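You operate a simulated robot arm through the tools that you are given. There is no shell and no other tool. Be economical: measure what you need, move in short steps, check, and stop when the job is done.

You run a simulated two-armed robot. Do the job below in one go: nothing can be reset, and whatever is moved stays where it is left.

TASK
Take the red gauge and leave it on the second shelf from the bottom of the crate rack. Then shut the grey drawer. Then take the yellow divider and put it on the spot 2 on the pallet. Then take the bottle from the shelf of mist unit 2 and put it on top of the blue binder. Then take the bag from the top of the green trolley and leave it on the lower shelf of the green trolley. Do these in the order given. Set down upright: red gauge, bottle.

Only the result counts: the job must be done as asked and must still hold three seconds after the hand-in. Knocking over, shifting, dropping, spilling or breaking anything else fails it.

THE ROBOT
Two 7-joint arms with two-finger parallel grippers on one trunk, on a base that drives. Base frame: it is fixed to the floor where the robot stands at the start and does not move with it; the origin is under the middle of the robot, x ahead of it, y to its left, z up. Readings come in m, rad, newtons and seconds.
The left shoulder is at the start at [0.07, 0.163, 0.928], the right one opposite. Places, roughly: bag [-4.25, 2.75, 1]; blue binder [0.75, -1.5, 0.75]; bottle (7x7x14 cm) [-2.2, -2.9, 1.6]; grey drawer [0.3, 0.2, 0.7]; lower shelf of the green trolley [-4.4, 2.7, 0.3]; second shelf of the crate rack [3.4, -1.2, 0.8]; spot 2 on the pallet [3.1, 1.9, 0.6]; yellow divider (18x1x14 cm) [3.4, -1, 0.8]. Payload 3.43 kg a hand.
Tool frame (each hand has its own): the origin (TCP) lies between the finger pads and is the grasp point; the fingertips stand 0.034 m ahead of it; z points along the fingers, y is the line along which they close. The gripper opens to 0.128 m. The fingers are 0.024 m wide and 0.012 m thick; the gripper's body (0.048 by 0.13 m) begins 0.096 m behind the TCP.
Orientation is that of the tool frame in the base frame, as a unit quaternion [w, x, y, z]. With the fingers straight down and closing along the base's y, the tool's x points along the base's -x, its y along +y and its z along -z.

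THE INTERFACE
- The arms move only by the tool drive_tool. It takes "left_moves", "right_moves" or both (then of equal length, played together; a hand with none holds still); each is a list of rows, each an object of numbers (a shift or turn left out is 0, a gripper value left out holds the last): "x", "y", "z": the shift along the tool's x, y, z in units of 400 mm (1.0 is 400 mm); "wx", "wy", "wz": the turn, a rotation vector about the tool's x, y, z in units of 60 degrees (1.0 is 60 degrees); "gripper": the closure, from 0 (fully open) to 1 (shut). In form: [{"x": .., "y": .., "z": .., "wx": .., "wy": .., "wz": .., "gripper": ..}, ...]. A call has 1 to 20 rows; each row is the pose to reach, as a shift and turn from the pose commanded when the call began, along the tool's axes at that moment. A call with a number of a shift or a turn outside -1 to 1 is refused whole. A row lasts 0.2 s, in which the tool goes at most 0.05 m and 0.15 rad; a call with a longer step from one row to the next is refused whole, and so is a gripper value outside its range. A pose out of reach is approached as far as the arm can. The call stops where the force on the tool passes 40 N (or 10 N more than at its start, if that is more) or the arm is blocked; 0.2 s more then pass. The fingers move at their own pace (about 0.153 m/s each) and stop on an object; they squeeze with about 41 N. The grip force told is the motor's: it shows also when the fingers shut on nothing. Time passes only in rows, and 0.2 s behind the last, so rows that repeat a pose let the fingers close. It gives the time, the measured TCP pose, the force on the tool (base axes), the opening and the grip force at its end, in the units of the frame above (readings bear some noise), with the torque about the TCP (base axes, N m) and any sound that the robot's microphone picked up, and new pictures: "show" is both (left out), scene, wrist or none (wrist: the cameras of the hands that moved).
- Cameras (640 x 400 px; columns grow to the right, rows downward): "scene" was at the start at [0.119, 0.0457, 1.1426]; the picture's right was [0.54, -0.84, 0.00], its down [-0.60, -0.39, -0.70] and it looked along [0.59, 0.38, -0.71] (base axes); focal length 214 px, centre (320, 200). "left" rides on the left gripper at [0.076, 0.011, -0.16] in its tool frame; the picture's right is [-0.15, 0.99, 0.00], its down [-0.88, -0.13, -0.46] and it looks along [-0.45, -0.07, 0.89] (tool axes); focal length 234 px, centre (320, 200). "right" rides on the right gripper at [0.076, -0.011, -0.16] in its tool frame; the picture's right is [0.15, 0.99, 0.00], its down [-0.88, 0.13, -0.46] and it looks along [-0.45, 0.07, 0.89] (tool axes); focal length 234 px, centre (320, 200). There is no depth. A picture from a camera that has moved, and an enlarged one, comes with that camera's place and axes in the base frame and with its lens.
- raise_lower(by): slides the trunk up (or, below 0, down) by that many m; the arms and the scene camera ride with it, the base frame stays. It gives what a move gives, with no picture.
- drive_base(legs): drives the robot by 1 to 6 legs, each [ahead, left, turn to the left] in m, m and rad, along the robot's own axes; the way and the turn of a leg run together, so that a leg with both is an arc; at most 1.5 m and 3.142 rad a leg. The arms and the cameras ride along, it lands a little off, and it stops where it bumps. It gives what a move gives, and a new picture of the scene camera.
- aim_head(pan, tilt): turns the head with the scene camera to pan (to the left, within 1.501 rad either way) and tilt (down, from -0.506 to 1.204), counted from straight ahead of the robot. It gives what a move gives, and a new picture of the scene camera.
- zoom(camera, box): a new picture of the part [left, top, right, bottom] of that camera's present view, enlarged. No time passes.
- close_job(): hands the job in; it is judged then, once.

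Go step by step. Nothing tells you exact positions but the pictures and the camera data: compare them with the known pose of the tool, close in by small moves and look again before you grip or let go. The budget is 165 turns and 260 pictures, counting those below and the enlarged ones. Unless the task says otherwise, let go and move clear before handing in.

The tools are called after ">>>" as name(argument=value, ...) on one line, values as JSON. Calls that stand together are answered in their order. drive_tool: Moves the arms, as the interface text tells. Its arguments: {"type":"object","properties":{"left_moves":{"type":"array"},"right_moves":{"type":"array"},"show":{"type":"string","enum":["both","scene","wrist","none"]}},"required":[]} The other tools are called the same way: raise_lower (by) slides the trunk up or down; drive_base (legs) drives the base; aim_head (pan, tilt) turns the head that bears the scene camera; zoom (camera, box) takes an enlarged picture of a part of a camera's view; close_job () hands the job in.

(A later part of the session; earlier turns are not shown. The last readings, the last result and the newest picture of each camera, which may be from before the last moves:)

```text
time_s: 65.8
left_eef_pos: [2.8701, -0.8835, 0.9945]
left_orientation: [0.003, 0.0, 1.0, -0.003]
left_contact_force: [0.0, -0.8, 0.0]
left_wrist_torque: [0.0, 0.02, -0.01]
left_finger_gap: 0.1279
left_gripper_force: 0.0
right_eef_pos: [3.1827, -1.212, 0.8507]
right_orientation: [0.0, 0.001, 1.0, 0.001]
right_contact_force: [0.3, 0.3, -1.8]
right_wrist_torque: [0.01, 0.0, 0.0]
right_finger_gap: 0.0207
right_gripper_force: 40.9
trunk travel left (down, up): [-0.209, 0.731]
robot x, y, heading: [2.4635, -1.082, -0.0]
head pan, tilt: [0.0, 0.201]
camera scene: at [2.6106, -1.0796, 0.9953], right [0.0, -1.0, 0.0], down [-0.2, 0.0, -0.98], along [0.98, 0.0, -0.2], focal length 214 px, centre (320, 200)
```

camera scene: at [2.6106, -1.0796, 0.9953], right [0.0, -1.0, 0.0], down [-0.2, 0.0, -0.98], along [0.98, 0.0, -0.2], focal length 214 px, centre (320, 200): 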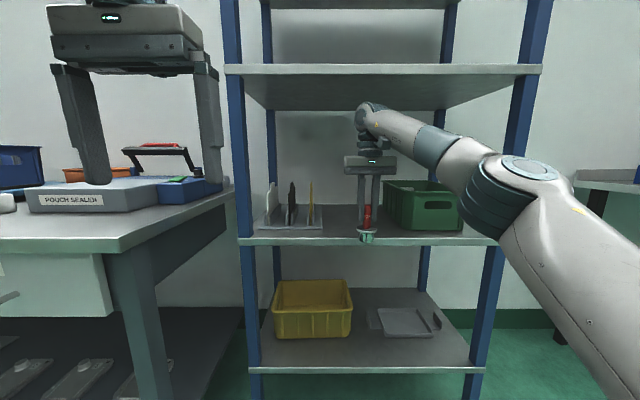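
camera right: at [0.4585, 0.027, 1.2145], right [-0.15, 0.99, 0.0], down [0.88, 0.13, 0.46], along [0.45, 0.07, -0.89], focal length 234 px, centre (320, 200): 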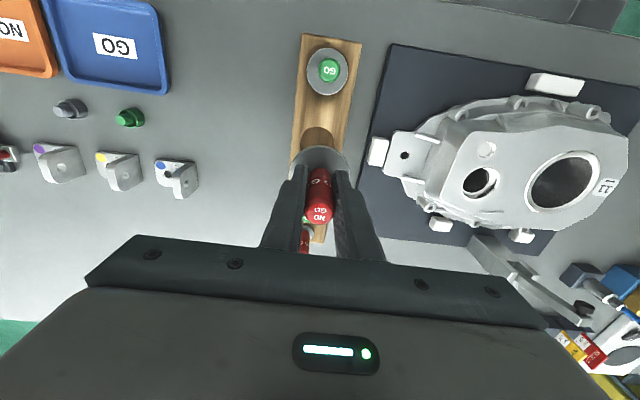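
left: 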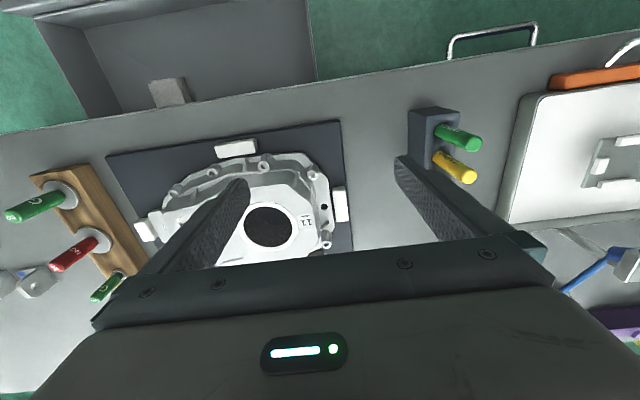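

>>> zoom(camera="scene", box=[230, 130, 470, 280])

>>> zoom(camera="right", box=[0, 0, 640, 400])

```text
2.67 times, centred on (350, 205) of scene
camera zoom: at [2.6106, -1.0796, 0.9953], right [0.0, -1.0, 0.0], down [-0.2, 0.0, -0.98], along [0.98, 0.0, -0.2], focal length 572 px, centre (240, 187)
```

zoom: 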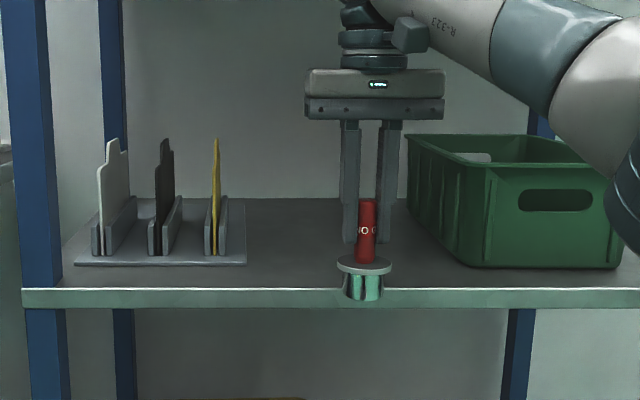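

```text
1.00 times, centred on (320, 200) of right
camera zoom: at [3.1055, -1.2222, 1.0103], right [-0.15, 0.99, 0.0], down [0.88, 0.13, 0.46], along [0.45, 0.07, -0.89], focal length 234 px, centre (320, 200)
```

zoom: 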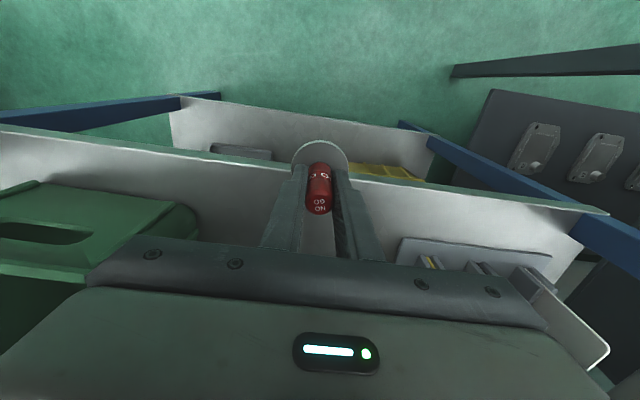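

The plug bottom is about level with the shelf edge, so I'll rise 3 cm before moving in; about 4 cm of headroom remains above the wrist.

>>> raise_lower(by=0.03)

>>> drive_base(legs=[[0.13, 0, 0]])

>>> zoom(camera="scene", box=[260, 80, 500, 280])

>>> zoom(camera="right", box=[0, 0, 640, 400])

```text
time_s: 66.6
left_eef_pos: [2.869, -0.8821, 1.023]
left_orientation: [0.003, -0.001, 1.0, -0.004]
left_contact_force: [0.3, 0.5, 0.2]
left_wrist_torque: [-0.01, 0.04, 0.0]
left_finger_gap: 0.1277
left_gripper_force: 0.1
right_eef_pos: [3.1802, -1.2122, 0.8802]
right_orientation: [0.001, 0.001, 1.0, 0.001]
right_contact_force: [1.0, 0.1, -1.7]
right_wrist_torque: [-0.01, 0.03, 0.0]
right_finger_gap: 0.0206
right_gripper_force: 41.1
trunk travel left (down, up): [-0.239, 0.701]
robot x, y, heading: [2.4602, -1.0822, -0.004]
head pan, tilt: [0.0, 0.201]
```

```text
time_s: 67.9
left_eef_pos: [3.0036, -0.8841, 1.0227]
left_orientation: [0.003, 0.001, 1.0, -0.003]
left_contact_force: [1.1, -0.4, -0.6]
left_wrist_torque: [0.03, 0.06, 0.0]
left_finger_gap: 0.1279
left_gripper_force: 0.0
right_eef_pos: [3.3136, -1.2135, 0.8794]
right_orientation: [-0.001, 0.001, 1.0, 0.001]
right_contact_force: [0.7, 0.3, -2.2]
right_wrist_torque: [0.02, 0.04, 0.02]
right_finger_gap: 0.0209
right_gripper_force: 41.0
trunk travel left (down, up): [-0.239, 0.701]
robot x, y, heading: [2.5995, -1.0811, 0.001]
head pan, tilt: [0.0, 0.201]
camera scene: at [2.7431, -1.0801, 1.0253], right [0.0, -1.0, 0.0], down [-0.2, 0.0, -0.98], along [0.98, 0.0, -0.2], focal length 214 px, centre (320, 200)
```

scene: 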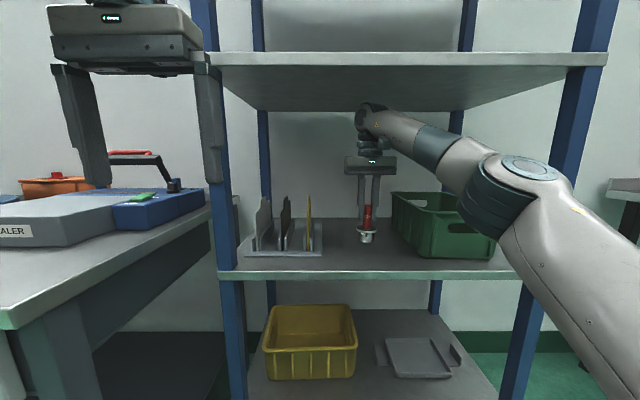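

```text
2.00 times, centred on (380, 180) of scene
camera zoom: at [2.7431, -1.0801, 1.0253], right [0.0, -1.0, 0.0], down [-0.2, 0.0, -0.98], along [0.98, 0.0, -0.2], focal length 429 px, centre (200, 240)
```

zoom: 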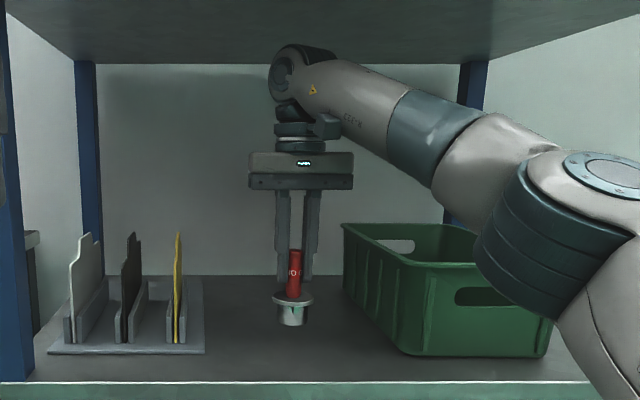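

```text
1.00 times, centred on (320, 200) of right
camera zoom: at [3.2377, -1.2238, 1.0398], right [-0.14, 0.99, 0.0], down [0.88, 0.13, 0.46], along [0.45, 0.07, -0.89], focal length 234 px, centre (320, 200)
```

zoom: 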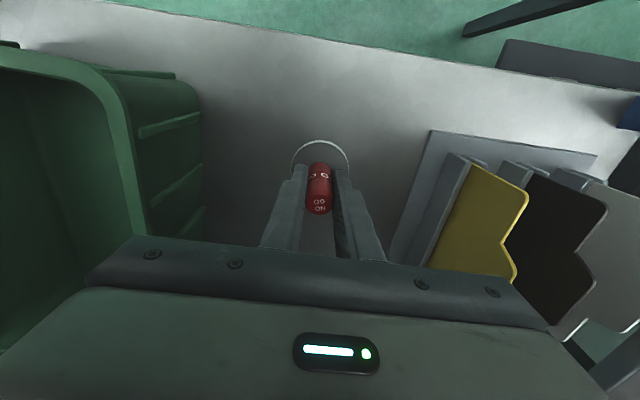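

The spot is clear: crate to the right, dividers to the left. I'll lower the gauge gently.

>>> drive_tool(right_moves=[{"z": 0.03}, {"z": 0.06}, {"z": 0.075}], show="none")

>>> zoom(camera="scene", box=[310, 160, 430, 280])

```text
time_s: 68.7
left_eef_pos: [3.0031, -0.8848, 1.0234]
left_orientation: [0.003, 0.001, 1.0, -0.003]
left_contact_force: [0.1, 0.6, 0.2]
left_wrist_torque: [-0.01, 0.0, 0.01]
left_finger_gap: 0.1281
left_gripper_force: 0.1
right_eef_pos: [3.3134, -1.2133, 0.8515]
right_orientation: [0.0, 0.002, 1.0, 0.002]
right_contact_force: [-0.6, -0.7, -2.6]
right_wrist_torque: [0.0, -0.03, 0.02]
right_finger_gap: 0.021
right_gripper_force: 41.1
trunk travel left (down, up): [-0.239, 0.701]
robot x, y, heading: [2.5944, -1.0837, 0.004]
head pan, tilt: [0.0, 0.201]
```

```text
3.33 times, centred on (370, 220) of scene
camera zoom: at [2.7421, -1.0801, 1.0255], right [0.0, -1.0, 0.0], down [-0.2, 0.0, -0.98], along [0.98, 0.0, -0.2], focal length 715 px, centre (153, 133)
```

zoom: 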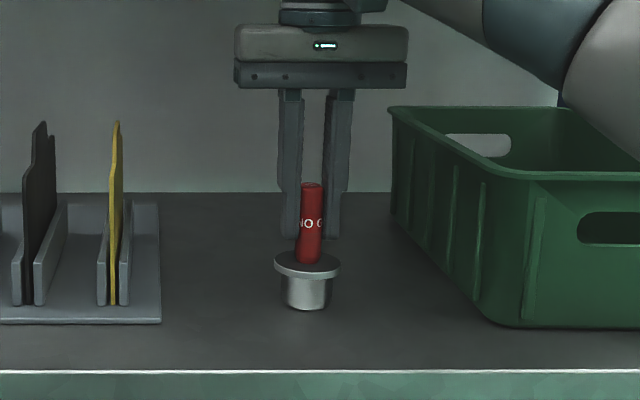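

>>> drive_tool(right_moves=[{"z": 0.01}, {"z": 0.015}], show="none")

>>> zoom(camera="scene", box=[310, 160, 430, 280])

```text
time_s: 69.3
left_eef_pos: [2.9999, -0.8833, 1.025]
left_orientation: [0.004, 0.001, 1.0, -0.005]
left_contact_force: [0.4, 0.7, 0.8]
left_wrist_torque: [0.0, -0.02, -0.01]
left_finger_gap: 0.128
left_gripper_force: 0.1
right_eef_pos: [3.3123, -1.2142, 0.8493]
right_orientation: [0.004, 0.003, 1.0, 0.001]
right_contact_force: [4.3, -3.1, 25.9]
right_wrist_torque: [-0.23, -0.93, -0.01]
right_finger_gap: 0.0214
right_gripper_force: 41.0
trunk travel left (down, up): [-0.239, 0.701]
robot x, y, heading: [2.599, -1.0756, 0.001]
head pan, tilt: [0.0, 0.201]
```

```text
3.33 times, centred on (370, 220) of scene
camera zoom: at [2.7398, -1.0799, 1.0263], right [0.0, -1.0, 0.0], down [-0.2, 0.0, -0.98], along [0.98, 0.0, -0.2], focal length 715 px, centre (153, 133)
```

zoom: 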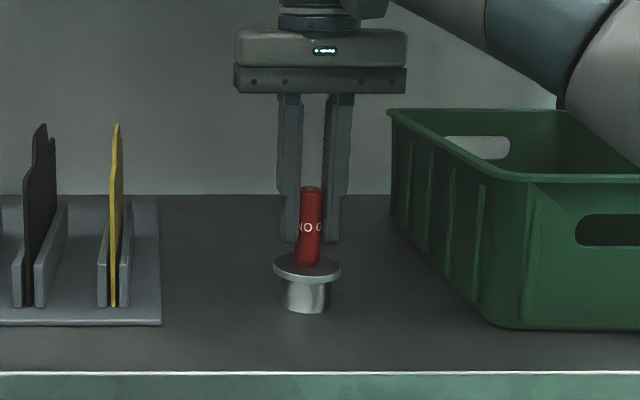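

Contact made at 26 N. I'll ease off slightly, then open and rise.

>>> drive_tool(right_moves=[{"z": -0.008, "gripper": 1}, {"z": -0.008, "gripper": 0.85}, {"z": -0.008, "gripper": 0.7}, {"z": -0.008, "gripper": 0.55}, {"z": -0.008, "gripper": 0.55}], show="wrist")

```text
time_s: 70.5
left_eef_pos: [3.0014, -0.884, 1.024]
left_orientation: [0.004, 0.001, 1.0, -0.004]
left_contact_force: [-0.4, 0.0, -1.0]
left_wrist_torque: [0.02, -0.04, 0.02]
left_finger_gap: 0.1278
left_gripper_force: 0.1
right_eef_pos: [3.3139, -1.2118, 0.8484]
right_orientation: [0.0, 0.002, 1.0, 0.001]
right_contact_force: [0.0, 0.3, 0.0]
right_wrist_torque: [-0.04, 0.01, -0.03]
right_finger_gap: 0.0575
right_gripper_force: 0.1
trunk travel left (down, up): [-0.239, 0.701]
robot x, y, heading: [2.5968, -1.0803, -0.003]
head pan, tilt: [0.0, 0.201]
camera right: at [3.2364, -1.2236, 1.0077], right [-0.14, 0.99, 0.0], down [0.88, 0.13, 0.46], along [0.45, 0.07, -0.89], focal length 234 px, centre (320, 200)
```

right: 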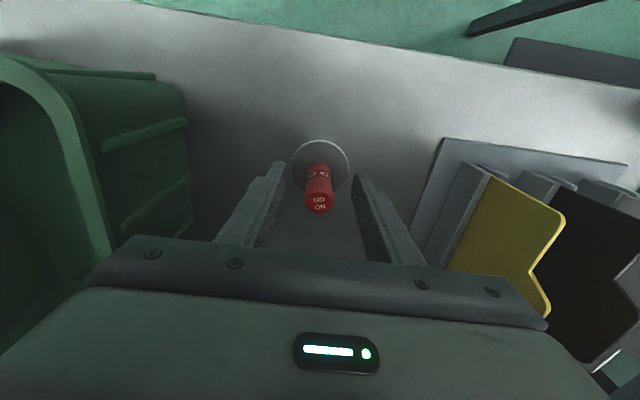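

The gauge stands upright and free between the fingers. I'll rise a little and back the base out.

>>> drive_tool(right_moves=[{"z": -0.03}, {"z": -0.05}], show="none")

>>> drive_base(legs=[[-0.5, 0, 0]])

>>> zoom(camera="scene", box=[230, 130, 470, 280])

```text
time_s: 71.1
left_eef_pos: [3.003, -0.8844, 1.0237]
left_orientation: [0.004, 0.001, 1.0, -0.003]
left_contact_force: [-0.8, 0.0, -0.2]
left_wrist_torque: [0.03, 0.0, 0.03]
left_finger_gap: 0.1282
left_gripper_force: 0.2
right_eef_pos: [3.3117, -1.212, 0.8683]
right_orientation: [0.001, 0.002, 1.0, 0.001]
right_contact_force: [1.2, 0.8, -0.4]
right_wrist_torque: [0.0, 0.0, -0.02]
right_finger_gap: 0.0574
right_gripper_force: 0.0
trunk travel left (down, up): [-0.239, 0.701]
robot x, y, heading: [2.5989, -1.0791, -0.002]
head pan, tilt: [0.0, 0.201]
```

```text
time_s: 74.0
left_eef_pos: [2.5138, -0.8841, 1.0251]
left_orientation: [0.005, 0.004, 1.0, -0.004]
left_contact_force: [0.3, 0.9, 0.4]
left_wrist_torque: [0.0, -0.01, -0.01]
left_finger_gap: 0.128
left_gripper_force: 0.0
right_eef_pos: [2.8227, -1.2154, 0.8679]
right_orientation: [0.001, 0.006, 1.0, 0.002]
right_contact_force: [-0.5, 0.3, -0.3]
right_wrist_torque: [0.02, -0.02, 0.01]
right_finger_gap: 0.0579
right_gripper_force: 0.1
trunk travel left (down, up): [-0.239, 0.701]
robot x, y, heading: [2.1095, -1.077, -0.007]
head pan, tilt: [0.0, 0.201]
camera scene: at [2.2523, -1.0782, 1.0256], right [-0.01, -1.0, 0.0], down [-0.2, 0.0, -0.98], along [0.98, -0.01, -0.2], focal length 214 px, centre (320, 200)
```

scene: 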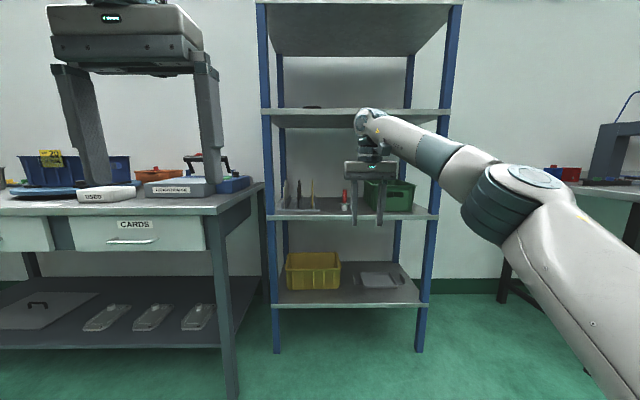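

```text
2.67 times, centred on (350, 205) of scene
camera zoom: at [2.2523, -1.0782, 1.0256], right [-0.01, -1.0, 0.0], down [-0.2, 0.0, -0.98], along [0.98, -0.01, -0.2], focal length 572 px, centre (240, 187)
```

zoom: 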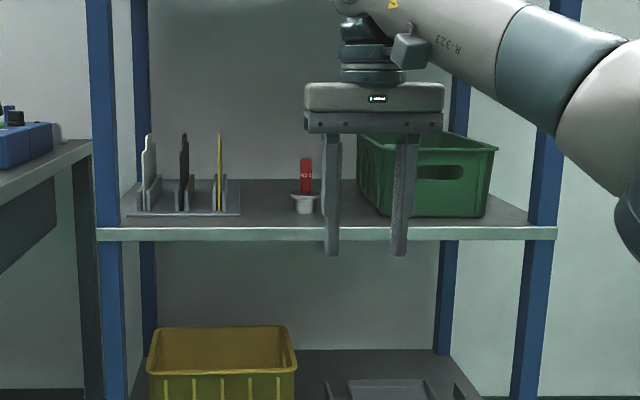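

The red gauge stands on the shelf. Next I'll go back around to the drawer in front of the first bench.

>>> drive_base(legs=[[-0.1, -1.4, 0.007], [0, -0.35, 0]])

```text
time_s: 82.9
left_eef_pos: [2.3855, -2.6647, 1.0245]
left_orientation: [0.004, 0.013, 1.0, -0.004]
left_contact_force: [0.7, 0.4, 0.6]
left_wrist_torque: [0.03, -0.02, 0.01]
left_finger_gap: 0.1279
left_gripper_force: 0.2
right_eef_pos: [2.6877, -3.0006, 0.8687]
right_orientation: [0.0, 0.014, 1.0, 0.001]
right_contact_force: [-0.3, -0.5, 0.2]
right_wrist_torque: [0.0, 0.03, 0.05]
right_finger_gap: 0.0576
right_gripper_force: 0.1
trunk travel left (down, up): [-0.239, 0.701]
robot x, y, heading: [1.9779, -2.8518, -0.029]
head pan, tilt: [0.0, 0.201]
camera scene: at [2.1202, -2.8543, 1.0255], right [-0.03, -1.0, 0.0], down [-0.2, 0.01, -0.98], along [0.98, -0.03, -0.2], focal length 214 px, centre (320, 200)
```

scene: 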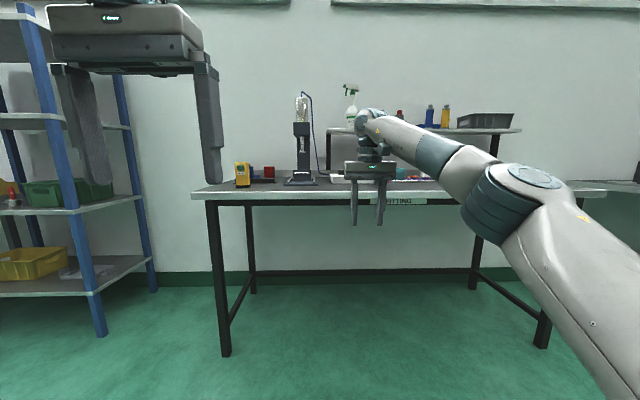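

>>> drive_base(legs=[[0, 0, 0.03], [-1.4, 0.02, 0], [-1.05, 0, 0]])

```text
time_s: 95.2
left_eef_pos: [-0.0515, -2.665, 1.0252]
left_orientation: [0.005, -0.013, 1.0, -0.004]
left_contact_force: [-0.1, -0.2, -0.4]
left_wrist_torque: [0.03, -0.02, 0.01]
left_finger_gap: 0.128
left_gripper_force: 0.0
right_eef_pos: [0.2655, -2.9862, 0.8699]
right_orientation: [0.0, -0.011, 1.0, 0.001]
right_contact_force: [0.4, 0.5, -0.3]
right_wrist_torque: [0.0, 0.0, -0.04]
right_finger_gap: 0.0579
right_gripper_force: 0.0
trunk travel left (down, up): [-0.239, 0.701]
robot x, y, heading: [-0.4519, -2.8727, 0.025]
head pan, tilt: [0.0, 0.201]
camera scene: at [-0.3069, -2.8685, 1.0256], right [0.02, -1.0, 0.0], down [-0.2, 0.0, -0.98], along [0.98, 0.02, -0.2], focal length 214 px, centre (320, 200)
```

scene: 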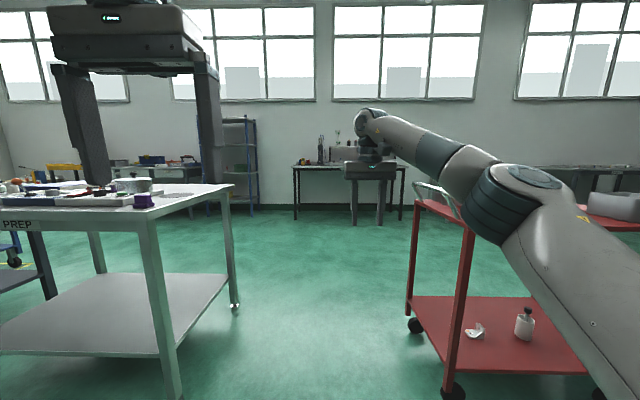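

I'm back at the gap's front side. I'll turn the right hand to point forward, so its closed fingertips can push the drawer front.

>>> drive_tool(right_moves=[{"wy": -0.14, "gripper": 1}, {"wy": -0.28}, {"wy": -0.42}, {"wy": -0.56}, {"wy": -0.7}, {"wy": -0.84}, {"wy": -0.98}], show="none")

>>> drive_tool(right_moves=[{"wy": -0.14}, {"wy": -0.28}, {"wy": -0.42}, {"wy": -0.52}], show="scene")

```text
time_s: 96.8
left_eef_pos: [-0.0516, -2.6661, 1.0245]
left_orientation: [0.004, -0.012, 1.0, -0.004]
left_contact_force: [-0.1, -0.1, 0.8]
left_wrist_torque: [0.04, -0.01, 0.02]
left_finger_gap: 0.1282
left_gripper_force: 0.1
right_eef_pos: [0.2668, -2.9854, 0.8679]
right_orientation: [0.491, -0.009, 0.871, 0.006]
right_contact_force: [0.3, 0.8, 0.3]
right_wrist_torque: [0.0, -0.01, -0.04]
right_finger_gap: 0.0
right_gripper_force: 33.0
trunk travel left (down, up): [-0.239, 0.701]
robot x, y, heading: [-0.4512, -2.8744, 0.027]
head pan, tilt: [0.0, 0.201]
```

```text
time_s: 97.8
left_eef_pos: [-0.0541, -2.6659, 1.0251]
left_orientation: [0.004, -0.011, 1.0, -0.006]
left_contact_force: [-0.9, 0.2, 0.1]
left_wrist_torque: [-0.01, -0.06, 0.03]
left_finger_gap: 0.1281
left_gripper_force: 0.1
right_eef_pos: [0.2661, -2.9857, 0.8683]
right_orientation: [0.708, -0.008, 0.706, 0.008]
right_contact_force: [1.0, 0.6, -0.5]
right_wrist_torque: [0.02, -0.02, -0.04]
right_finger_gap: 0.0
right_gripper_force: 33.1
trunk travel left (down, up): [-0.239, 0.701]
robot x, y, heading: [-0.4575, -2.8736, 0.025]
head pan, tilt: [0.0, 0.201]
camera scene: at [-0.3076, -2.868, 1.0257], right [0.02, -1.0, 0.0], down [-0.2, -0.01, -0.98], along [0.98, 0.02, -0.2], focal length 214 px, centre (320, 200)
```

scene: 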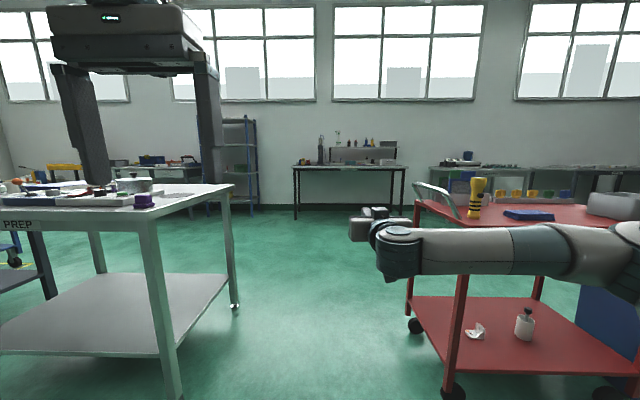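

>>> drive_base(legs=[[-0.3, 0, -0.025], [0, 1.45, 0], [0, 1.45, 0]])

>>> aim_head(pan=0.0, tilt=0.3)

```text
time_s: 113.5
left_eef_pos: [-0.3723, 0.2283, 1.0247]
left_orientation: [0.004, -0.004, 1.0, -0.003]
left_contact_force: [0.3, -0.6, 0.5]
left_wrist_torque: [0.01, -0.01, -0.01]
left_finger_gap: 0.1279
left_gripper_force: 0.1
right_eef_pos: [-0.0579, -0.0981, 0.8681]
right_orientation: [0.708, -0.002, 0.707, 0.004]
right_contact_force: [0.1, 0.5, 0.9]
right_wrist_torque: [-0.05, -0.01, 0.0]
right_finger_gap: 0.0001
right_gripper_force: 33.0
trunk travel left (down, up): [-0.239, 0.701]
robot x, y, heading: [-0.7739, 0.031, 0.006]
head pan, tilt: [0.0, 0.201]
camera scene: at [-0.6299, 0.0293, 1.0255], right [0.01, -1.0, 0.0], down [-0.2, 0.0, -0.98], along [0.98, 0.01, -0.2], focal length 214 px, centre (320, 200)
```

scene: 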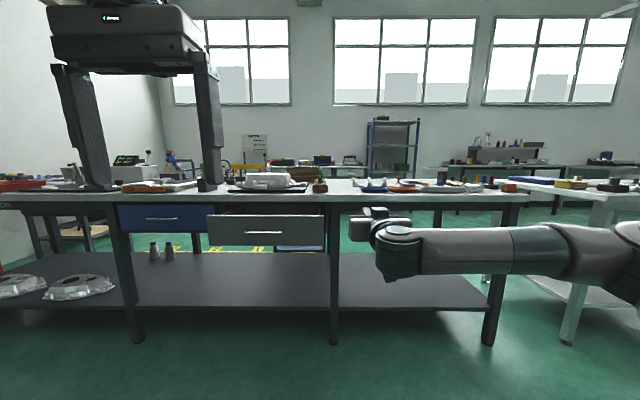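

```text
time_s: 114.1
left_eef_pos: [-0.3729, 0.2272, 1.0239]
left_orientation: [0.004, -0.004, 1.0, -0.003]
left_contact_force: [0.6, 0.4, -0.3]
left_wrist_torque: [-0.01, 0.01, 0.03]
left_finger_gap: 0.128
left_gripper_force: 0.1
right_eef_pos: [-0.0583, -0.098, 0.8681]
right_orientation: [0.707, -0.002, 0.707, 0.003]
right_contact_force: [-0.2, 0.2, -0.1]
right_wrist_torque: [0.02, -0.01, 0.0]
right_finger_gap: 0.0
right_gripper_force: 33.2
trunk travel left (down, up): [-0.239, 0.701]
robot x, y, heading: [-0.7719, 0.026, 0.007]
head pan, tilt: [0.0, 0.3]
camera scene: at [-0.6297, 0.0292, 1.0163], right [0.01, -1.0, 0.0], down [-0.3, 0.0, -0.96], along [0.96, 0.01, -0.3], focal length 214 px, centre (320, 200)
```

scene: 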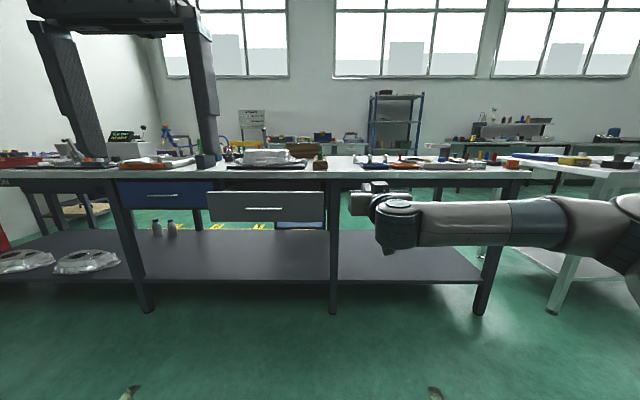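

The drawer handle is at about (0.145, 0.247, 0.74), with the panel spanning z 0.67–0.81. I'll lower and retract the hand to z≈0.705, just below the handle, then line up.

>>> drive_tool(right_moves=[{"x": 0.08, "z": -0.08}, {"x": 0.16, "z": -0.16}, {"x": 0.24, "z": -0.24}, {"x": 0.32, "z": -0.32}, {"x": 0.4, "z": -0.4}, {"x": 0.41, "z": -0.4}], show="none")

>>> drive_base(legs=[[0, 0.345, -0.006], [0.27, 0, 0]])

>>> aim_head(pan=0.0, tilt=0.6)

```text
time_s: 115.5
left_eef_pos: [-0.3716, 0.2276, 1.0243]
left_orientation: [0.005, -0.004, 1.0, -0.004]
left_contact_force: [-0.3, 0.1, -0.1]
left_wrist_torque: [-0.03, -0.02, -0.02]
left_finger_gap: 0.128
left_gripper_force: 0.0
right_eef_pos: [-0.1852, -0.0855, 0.7038]
right_orientation: [0.707, -0.002, 0.707, 0.002]
right_contact_force: [-0.5, -0.2, 0.4]
right_wrist_torque: [0.02, 0.01, 0.0]
right_finger_gap: 0.0
right_gripper_force: 32.4
right hand out of reach, approached as far as the arm can: row 4, 5, 6
trunk travel left (down, up): [-0.239, 0.701]
robot x, y, heading: [-0.7743, 0.0266, 0.006]
head pan, tilt: [0.0, 0.3]
```

```text
time_s: 119.3
left_eef_pos: [-0.0974, 0.5644, 1.0234]
left_orientation: [0.004, 0.0, 1.0, -0.003]
left_contact_force: [0.3, 0.2, 0.5]
left_wrist_torque: [0.0, 0.03, 0.02]
left_finger_gap: 0.1278
left_gripper_force: 0.0
right_eef_pos: [0.086, 0.2496, 0.7028]
right_orientation: [0.707, 0.002, 0.707, 0.0]
right_contact_force: [0.6, 0.5, -0.5]
right_wrist_torque: [-0.01, -0.02, 0.0]
right_finger_gap: 0.0
right_gripper_force: 33.2
trunk travel left (down, up): [-0.239, 0.701]
robot x, y, heading: [-0.5016, 0.3659, -0.0]
head pan, tilt: [0.0, 0.3]
camera scene: at [-0.3569, 0.3683, 1.0161], right [0.0, -1.0, 0.0], down [-0.3, 0.0, -0.95], along [0.95, 0.0, -0.3], focal length 214 px, centre (320, 200)
```

scene: 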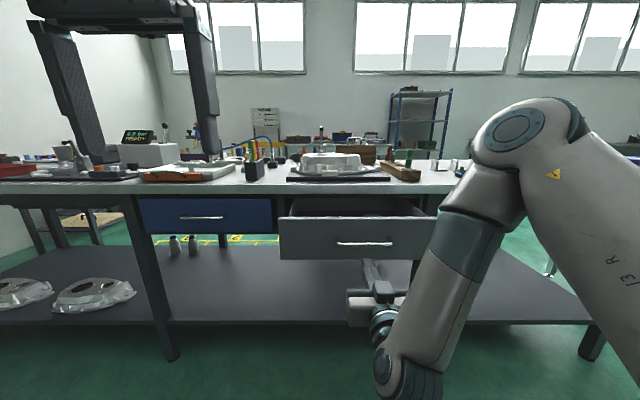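

```text
time_s: 120.1
left_eef_pos: [-0.0981, 0.5651, 1.0244]
left_orientation: [0.003, -0.001, 1.0, -0.004]
left_contact_force: [0.0, -0.4, 0.1]
left_wrist_torque: [0.0, 0.01, -0.04]
left_finger_gap: 0.1279
left_gripper_force: 0.1
right_eef_pos: [0.0851, 0.2506, 0.7044]
right_orientation: [0.707, 0.002, 0.707, -0.001]
right_contact_force: [1.2, -0.1, 0.3]
right_wrist_torque: [0.01, 0.03, 0.02]
right_finger_gap: 0.0
right_gripper_force: 32.6
trunk travel left (down, up): [-0.239, 0.701]
robot x, y, heading: [-0.5016, 0.3665, -0.004]
head pan, tilt: [0.0, 0.6]
camera scene: at [-0.3625, 0.3683, 0.9888], right [0.0, -1.0, 0.0], down [-0.56, 0.0, -0.83], along [0.83, 0.0, -0.56], focal length 214 px, centre (320, 200)
```

scene: 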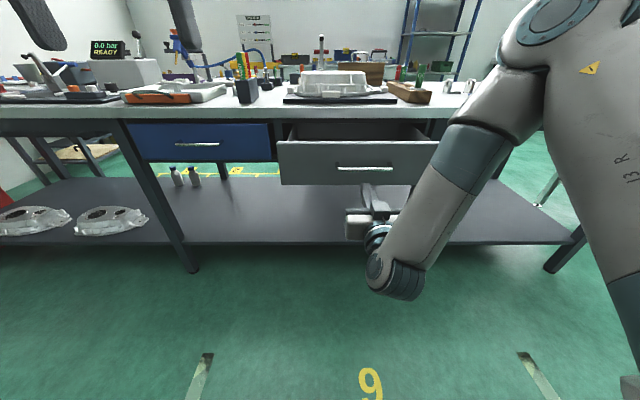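

Fingertips are just below the handle, facing the panel. I'll push forward with the arm.

>>> drive_tool(right_moves=[{"z": 0.08, "x": -0.02}, {"z": 0.16, "x": -0.02}, {"z": 0.24, "x": -0.02}, {"z": 0.32, "x": -0.02}, {"z": 0.4, "x": -0.02}], show="scene")

```text
time_s: 121.3
left_eef_pos: [-0.0963, 0.5656, 1.0235]
left_orientation: [0.003, 0.0, 1.0, -0.003]
left_contact_force: [-0.2, -0.7, 0.6]
left_wrist_torque: [-0.03, 0.0, -0.01]
left_finger_gap: 0.1279
left_gripper_force: 0.1
right_eef_pos: [0.2431, 0.2743, 0.7234]
right_orientation: [0.701, 0.009, 0.713, -0.008]
right_contact_force: [1.8, 0.4, -8.4]
right_wrist_torque: [0.02, 0.0, -0.1]
right_finger_gap: 0.0
right_gripper_force: 33.4
right hand out of reach, approached as far as the arm can: row 2, 3, 4, 5
trunk travel left (down, up): [-0.239, 0.701]
robot x, y, heading: [-0.4994, 0.3704, -0.004]
head pan, tilt: [0.0, 0.6]
camera scene: at [-0.3614, 0.3684, 0.9885], right [0.0, -1.0, 0.0], down [-0.57, 0.0, -0.82], along [0.82, 0.0, -0.57], focal length 214 px, centre (320, 200)
```

scene: 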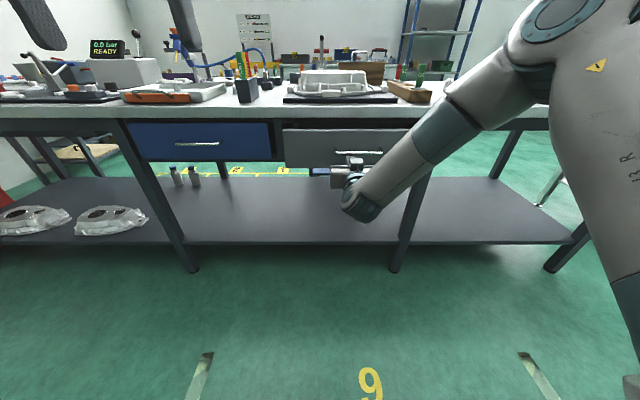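

The drawer moved in, but the hand drifted up against the handle. I'll lower it a little and finish the push with the base.

>>> drive_tool(right_moves=[{"z": -0.08, "x": 0.02}, {"z": -0.1, "x": 0.05}, {"z": -0.1, "x": 0.07}], show="scene")

```text
time_s: 122.1
left_eef_pos: [-0.0974, 0.565, 1.024]
left_orientation: [0.004, 0.0, 1.0, -0.003]
left_contact_force: [0.6, 0.2, -0.2]
left_wrist_torque: [0.0, -0.01, 0.01]
left_finger_gap: 0.1279
left_gripper_force: 0.1
right_eef_pos: [0.1976, 0.283, 0.7021]
right_orientation: [0.706, 0.003, 0.708, -0.002]
right_contact_force: [0.4, 0.1, -0.6]
right_wrist_torque: [0.01, 0.01, -0.03]
right_finger_gap: 0.0003
right_gripper_force: 33.1
right hand out of reach, approached as far as the arm can: row 1, 2, 3
trunk travel left (down, up): [-0.239, 0.701]
robot x, y, heading: [-0.5004, 0.3682, -0.005]
head pan, tilt: [0.0, 0.6]
camera scene: at [-0.3625, 0.3683, 0.9888], right [0.0, -1.0, 0.0], down [-0.57, 0.0, -0.82], along [0.82, 0.0, -0.57], focal length 214 px, centre (320, 200)
```

scene: 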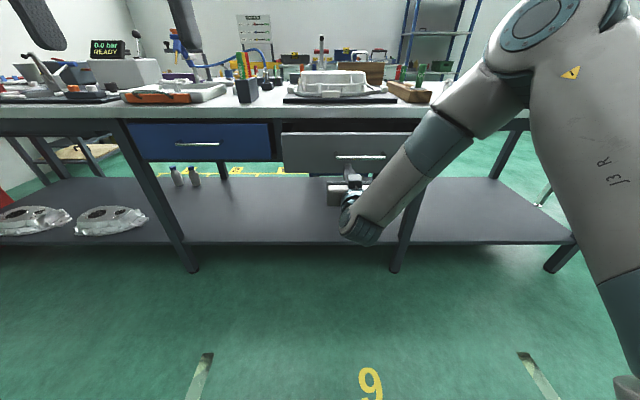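

>>> drive_base(legs=[[0.12, 0, 0.004]])

```text
time_s: 123.5
left_eef_pos: [0.0226, 0.5674, 1.0233]
left_orientation: [0.003, -0.002, 1.0, -0.004]
left_contact_force: [0.9, -0.7, -0.4]
left_wrist_torque: [-0.03, -0.01, -0.04]
left_finger_gap: 0.128
left_gripper_force: 0.0
right_eef_pos: [0.3179, 0.2878, 0.7025]
right_orientation: [0.706, 0.003, 0.708, -0.002]
right_contact_force: [-0.7, 0.0, -0.4]
right_wrist_torque: [-0.03, 0.0, 0.02]
right_finger_gap: 0.0
right_gripper_force: 32.7
trunk travel left (down, up): [-0.239, 0.701]
robot x, y, heading: [-0.3788, 0.3685, -0.001]
head pan, tilt: [0.0, 0.6]
stopped in leg 1: the force on the tool passed its limit (the readings are from after the stop); the commanded pose is now the measured one
camera scene: at [-0.2411, 0.3691, 0.9887], right [0.0, -1.0, 0.0], down [-0.56, 0.0, -0.83], along [0.83, 0.0, -0.56], focal length 214 px, centre (320, 200)
```

scene: 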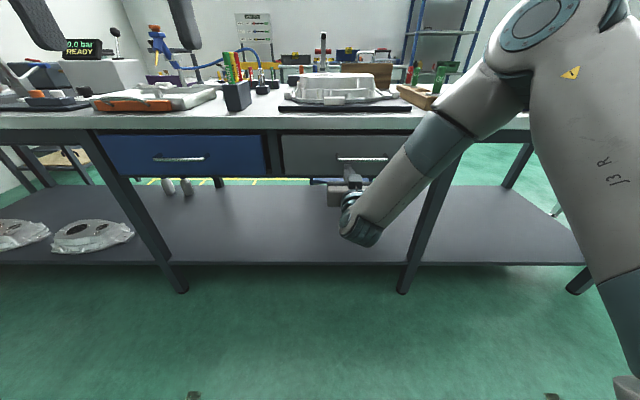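

The push hit a stop and the grey drawer looks flush with the blue one. I'll zoom in to check.

>>> zoom(camera="scene", box=[90, 100, 430, 220])

```text
1.88 times, centred on (260, 160) of scene
camera zoom: at [-0.2411, 0.3691, 0.9887], right [0.0, -1.0, 0.0], down [-0.56, 0.0, -0.83], along [0.83, 0.0, -0.56], focal length 404 px, centre (433, 275)
```

zoom: 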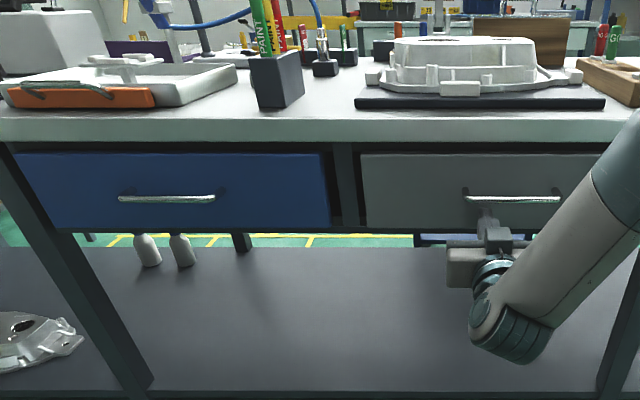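

Flush. I'll back off straight, keeping below the handle, and check that it stays shut.

>>> drive_base(legs=[[-0.15, 0, 0], [-0.25, 0, 0]])

>>> zoom(camera="scene", box=[90, 80, 430, 220])

```text
time_s: 126.2
left_eef_pos: [-0.3768, 0.5678, 1.0244]
left_orientation: [0.004, -0.005, 1.0, -0.004]
left_contact_force: [-0.5, -0.5, 0.6]
left_wrist_torque: [-0.01, -0.01, -0.01]
left_finger_gap: 0.1282
left_gripper_force: 0.2
right_eef_pos: [-0.0797, 0.2883, 0.7036]
right_orientation: [0.706, 0.0, 0.708, 0.001]
right_contact_force: [0.6, -0.4, -0.3]
right_wrist_torque: [-0.01, 0.02, 0.01]
right_finger_gap: 0.0
right_gripper_force: 33.2
trunk travel left (down, up): [-0.239, 0.701]
robot x, y, heading: [-0.7801, 0.3641, 0.008]
head pan, tilt: [0.0, 0.6]
camera scene: at [-0.6395, 0.3673, 0.9889], right [0.01, -1.0, 0.0], down [-0.56, 0.0, -0.83], along [0.83, 0.01, -0.56], focal length 214 px, centre (320, 200)
```

scene: 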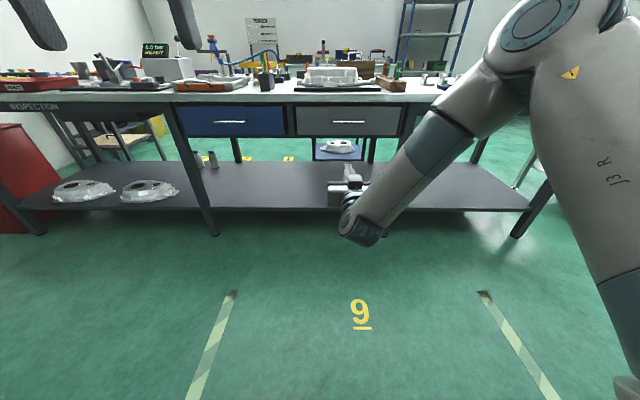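

```text
1.88 times, centred on (260, 150) of scene
camera zoom: at [-0.6395, 0.3673, 0.9889], right [0.01, -1.0, 0.0], down [-0.56, 0.0, -0.83], along [0.83, 0.01, -0.56], focal length 404 px, centre (433, 294)
```

zoom: 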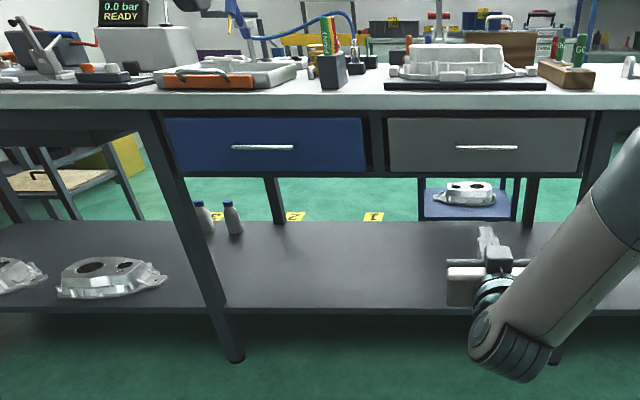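

The drawer is shut. Now I'll go back around to the rack for the yellow divider.

>>> drive_base(legs=[[0, -1.45, -0.008], [0, -1.45, 0], [0, -0.28, 0]])

```text
time_s: 141.8
left_eef_pos: [-0.3596, -2.6152, 1.0232]
left_orientation: [0.004, -0.007, 1.0, -0.003]
left_contact_force: [0.2, -0.3, -0.1]
left_wrist_torque: [0.03, 0.01, 0.0]
left_finger_gap: 0.1282
left_gripper_force: 0.1
right_eef_pos: [-0.0615, -2.8917, 0.7026]
right_orientation: [0.706, 0.0, 0.708, 0.001]
right_contact_force: [0.4, -1.0, -0.3]
right_wrist_torque: [0.02, -0.01, 0.02]
right_finger_gap: 0.0
right_gripper_force: 32.7
trunk travel left (down, up): [-0.239, 0.701]
robot x, y, heading: [-0.7588, -2.8165, 0.013]
head pan, tilt: [0.0, 0.6]
camera scene: at [-0.6215, -2.815, 0.9887], right [0.01, -1.0, 0.0], down [-0.57, -0.01, -0.82], along [0.82, 0.01, -0.57], focal length 214 px, centre (320, 200)
```

scene: 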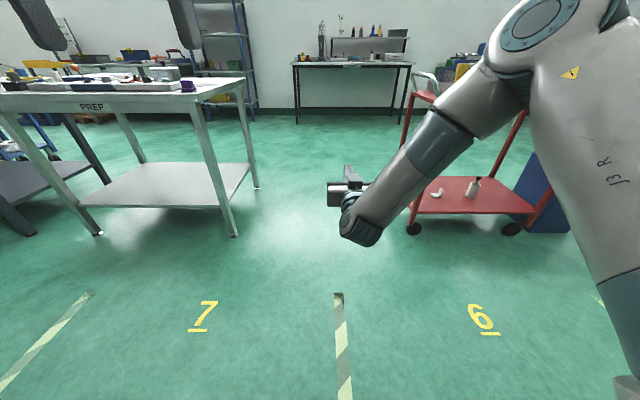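

>>> drive_base(legs=[[0, -0.03, -0.013], [1.45, 0, 0], [1.3, 0, 0], [0, 1.45, 0], [0, 0.3, 0]])

>>> aim_head(pan=0.9, tilt=0.2)

>>> aim_head(pan=0.0, tilt=0.2)

```text
time_s: 163.9
left_eef_pos: [2.3584, -0.9081, 1.0226]
left_orientation: [0.004, -0.012, 1.0, -0.004]
left_contact_force: [-0.3, 0.0, -0.6]
left_wrist_torque: [-0.05, -0.02, -0.02]
left_finger_gap: 0.128
left_gripper_force: 0.1
right_eef_pos: [2.658, -1.1836, 0.7029]
right_orientation: [0.706, -0.003, 0.708, 0.003]
right_contact_force: [0.8, 0.8, 0.7]
right_wrist_torque: [-0.01, -0.01, -0.03]
right_finger_gap: 0.0001
right_gripper_force: 32.9
trunk travel left (down, up): [-0.239, 0.701]
robot x, y, heading: [1.96, -1.1173, 0.025]
head pan, tilt: [0.0, 0.6]
camera scene: at [2.0974, -1.1092, 0.9887], right [0.02, -1.0, 0.0], down [-0.57, -0.01, -0.82], along [0.82, 0.01, -0.57], focal length 214 px, centre (320, 200)
```

scene: 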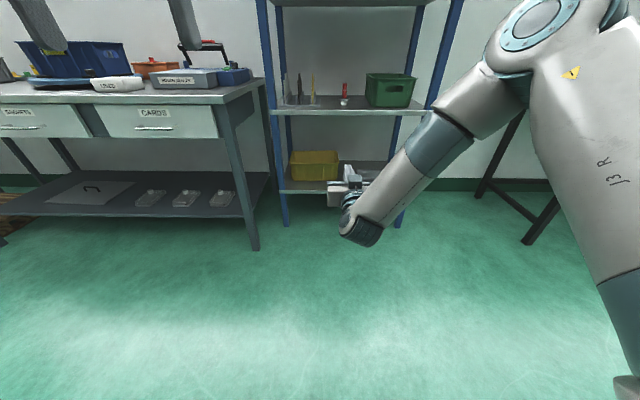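

```text
time_s: 165.1
left_eef_pos: [2.3583, -0.9079, 1.0232]
left_orientation: [0.004, -0.01, 1.0, -0.004]
left_contact_force: [0.4, 0.5, -0.1]
left_wrist_torque: [0.02, 0.0, -0.02]
left_finger_gap: 0.128
left_gripper_force: 0.0
right_eef_pos: [2.6574, -1.1827, 0.7031]
right_orientation: [0.706, -0.003, 0.708, 0.004]
right_contact_force: [0.4, 0.2, 0.0]
right_wrist_torque: [-0.01, -0.02, -0.01]
right_finger_gap: 0.0
right_gripper_force: 33.2
trunk travel left (down, up): [-0.239, 0.701]
robot x, y, heading: [1.9603, -1.1134, 0.016]
head pan, tilt: [0.901, 0.201]
camera scene: at [2.0656, -1.0374, 1.0255], right [0.79, -0.61, 0.0], down [-0.12, -0.16, -0.98], along [0.59, 0.78, -0.2], focal length 214 px, centre (320, 200)
```

scene: 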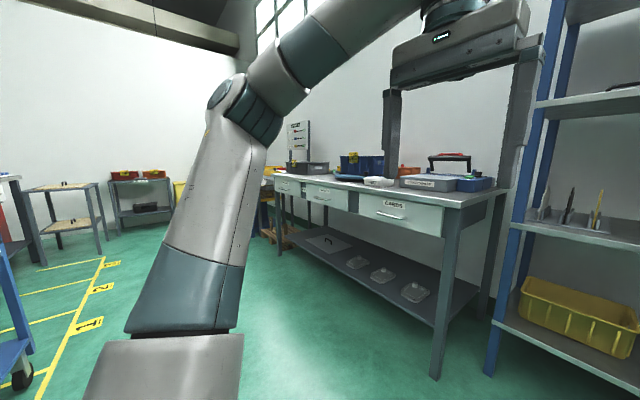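

```text
time_s: 166.3
left_eef_pos: [2.3589, -0.9067, 1.0236]
left_orientation: [0.003, -0.01, 1.0, -0.003]
left_contact_force: [-0.2, -0.3, -0.4]
left_wrist_torque: [0.01, 0.0, 0.0]
left_finger_gap: 0.1282
left_gripper_force: 0.0
right_eef_pos: [2.6575, -1.1827, 0.7029]
right_orientation: [0.706, -0.004, 0.708, 0.004]
right_contact_force: [-0.6, -0.5, -0.8]
right_wrist_torque: [0.01, -0.02, -0.01]
right_finger_gap: 0.0
right_gripper_force: 32.6
trunk travel left (down, up): [-0.239, 0.701]
robot x, y, heading: [1.9567, -1.1123, 0.017]
head pan, tilt: [0.0, 0.201]
camera scene: at [2.1022, -1.1096, 1.0255], right [0.02, -1.0, 0.0], down [-0.2, 0.0, -0.98], along [0.98, 0.02, -0.2], focal length 214 px, centre (320, 200)
```

scene: 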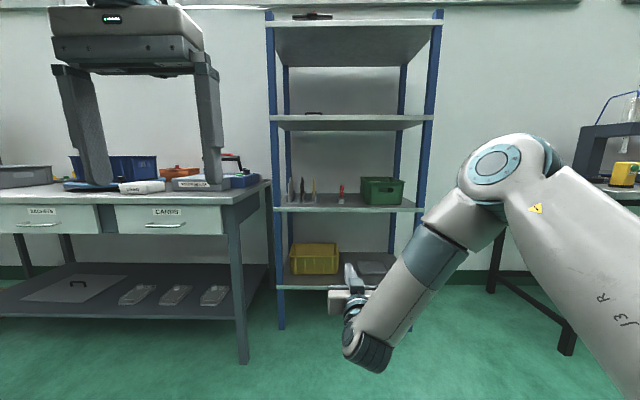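

The yellow divider stands in its slot at y≈-1.05, with its front edge at x≈3.29 and exposed from z 0.83 to 0.905. I'll raise the trunk to bring the forward-pointing hand to z≈0.868 and line up.

>>> raise_lower(by=0.165)

>>> drive_base(legs=[[0, 0.13, -0.017], [0.4, 0, 0]])

>>> drive_tool(right_moves=[{"gripper": 0.6}, {"gripper": 0.6}])

```text
time_s: 168.2
left_eef_pos: [2.358, -0.9085, 1.1888]
left_orientation: [0.003, -0.011, 1.0, -0.004]
left_contact_force: [0.2, 0.3, -0.5]
left_wrist_torque: [0.0, 0.0, 0.02]
left_finger_gap: 0.1278
left_gripper_force: 0.0
right_eef_pos: [2.6575, -1.1843, 0.8665]
right_orientation: [0.706, -0.003, 0.708, 0.004]
right_contact_force: [0.0, 0.0, 0.3]
right_wrist_torque: [-0.03, 0.0, -0.02]
right_finger_gap: 0.0001
right_gripper_force: 33.1
trunk travel left (down, up): [-0.404, 0.536]
robot x, y, heading: [1.9575, -1.1163, 0.022]
head pan, tilt: [0.0, 0.201]
```

```text
time_s: 171.5
left_eef_pos: [2.7571, -0.7847, 1.1872]
left_orientation: [0.003, -0.002, 1.0, -0.004]
left_contact_force: [0.7, 0.6, -0.3]
left_wrist_torque: [0.03, 0.01, -0.01]
left_finger_gap: 0.128
left_gripper_force: 0.0
right_eef_pos: [3.0516, -1.0657, 0.8677]
right_orientation: [0.706, 0.002, 0.708, -0.001]
right_contact_force: [-0.4, 0.8, -0.2]
right_wrist_torque: [0.0, 0.03, 0.03]
right_finger_gap: 0.0
right_gripper_force: 33.2
trunk travel left (down, up): [-0.404, 0.536]
robot x, y, heading: [2.3532, -0.984, 0.004]
head pan, tilt: [0.0, 0.201]
camera scene: at [2.4984, -0.9818, 1.1904], right [0.0, -1.0, 0.0], down [-0.2, 0.0, -0.98], along [0.98, 0.0, -0.2], focal length 214 px, centre (320, 200)
```

scene: 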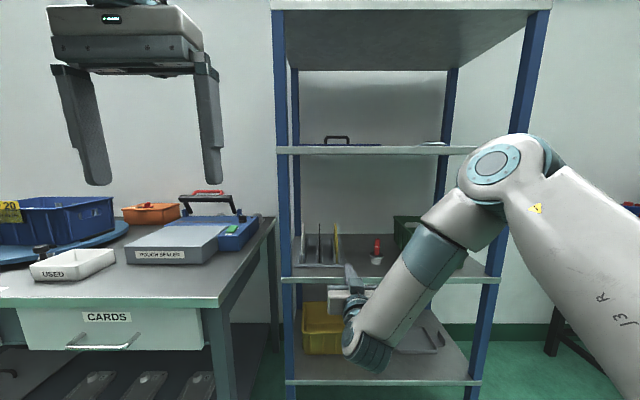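

```text
time_s: 172.1
left_eef_pos: [2.7582, -0.784, 1.1881]
left_orientation: [0.002, -0.002, 1.0, -0.004]
left_contact_force: [0.4, -0.1, 0.9]
left_wrist_torque: [0.0, 0.0, 0.04]
left_finger_gap: 0.1281
left_gripper_force: 0.2
right_eef_pos: [3.0527, -1.0653, 0.8668]
right_orientation: [0.706, 0.002, 0.708, -0.002]
right_contact_force: [0.5, 0.3, 0.1]
right_wrist_torque: [0.01, 0.0, -0.02]
right_finger_gap: 0.0512
right_gripper_force: 0.0
trunk travel left (down, up): [-0.404, 0.536]
robot x, y, heading: [2.3529, -0.9807, 0.003]
head pan, tilt: [0.0, 0.201]
camera scene: at [2.4978, -0.9818, 1.1905], right [0.0, -1.0, 0.0], down [-0.2, 0.0, -0.98], along [0.98, 0.0, -0.2], focal length 214 px, centre (320, 200)
camera right: at [2.8916, -1.0743, 0.7922], right [0.01, 0.99, -0.15], down [-0.45, 0.13, 0.88], along [0.89, 0.06, 0.45], focal length 234 px, centre (320, 200)
```

scene: 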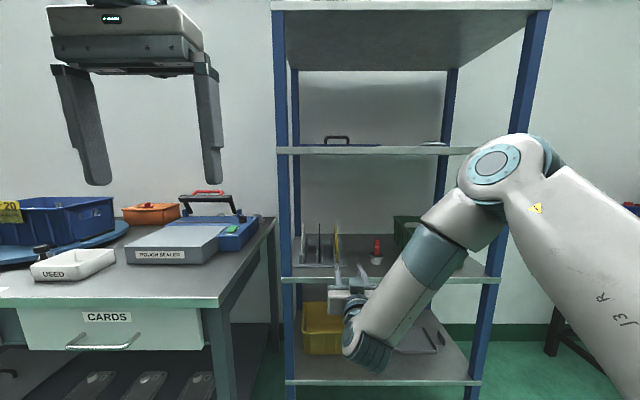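
right: 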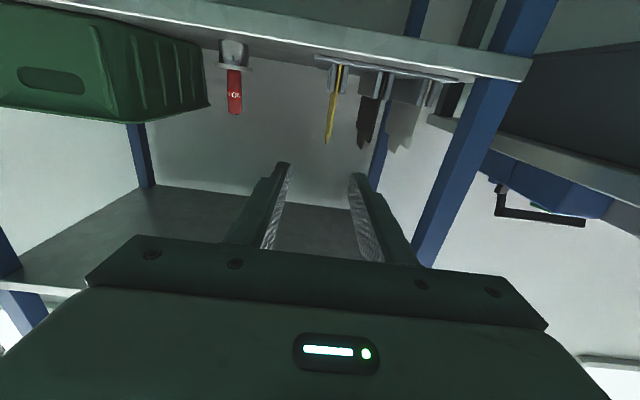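

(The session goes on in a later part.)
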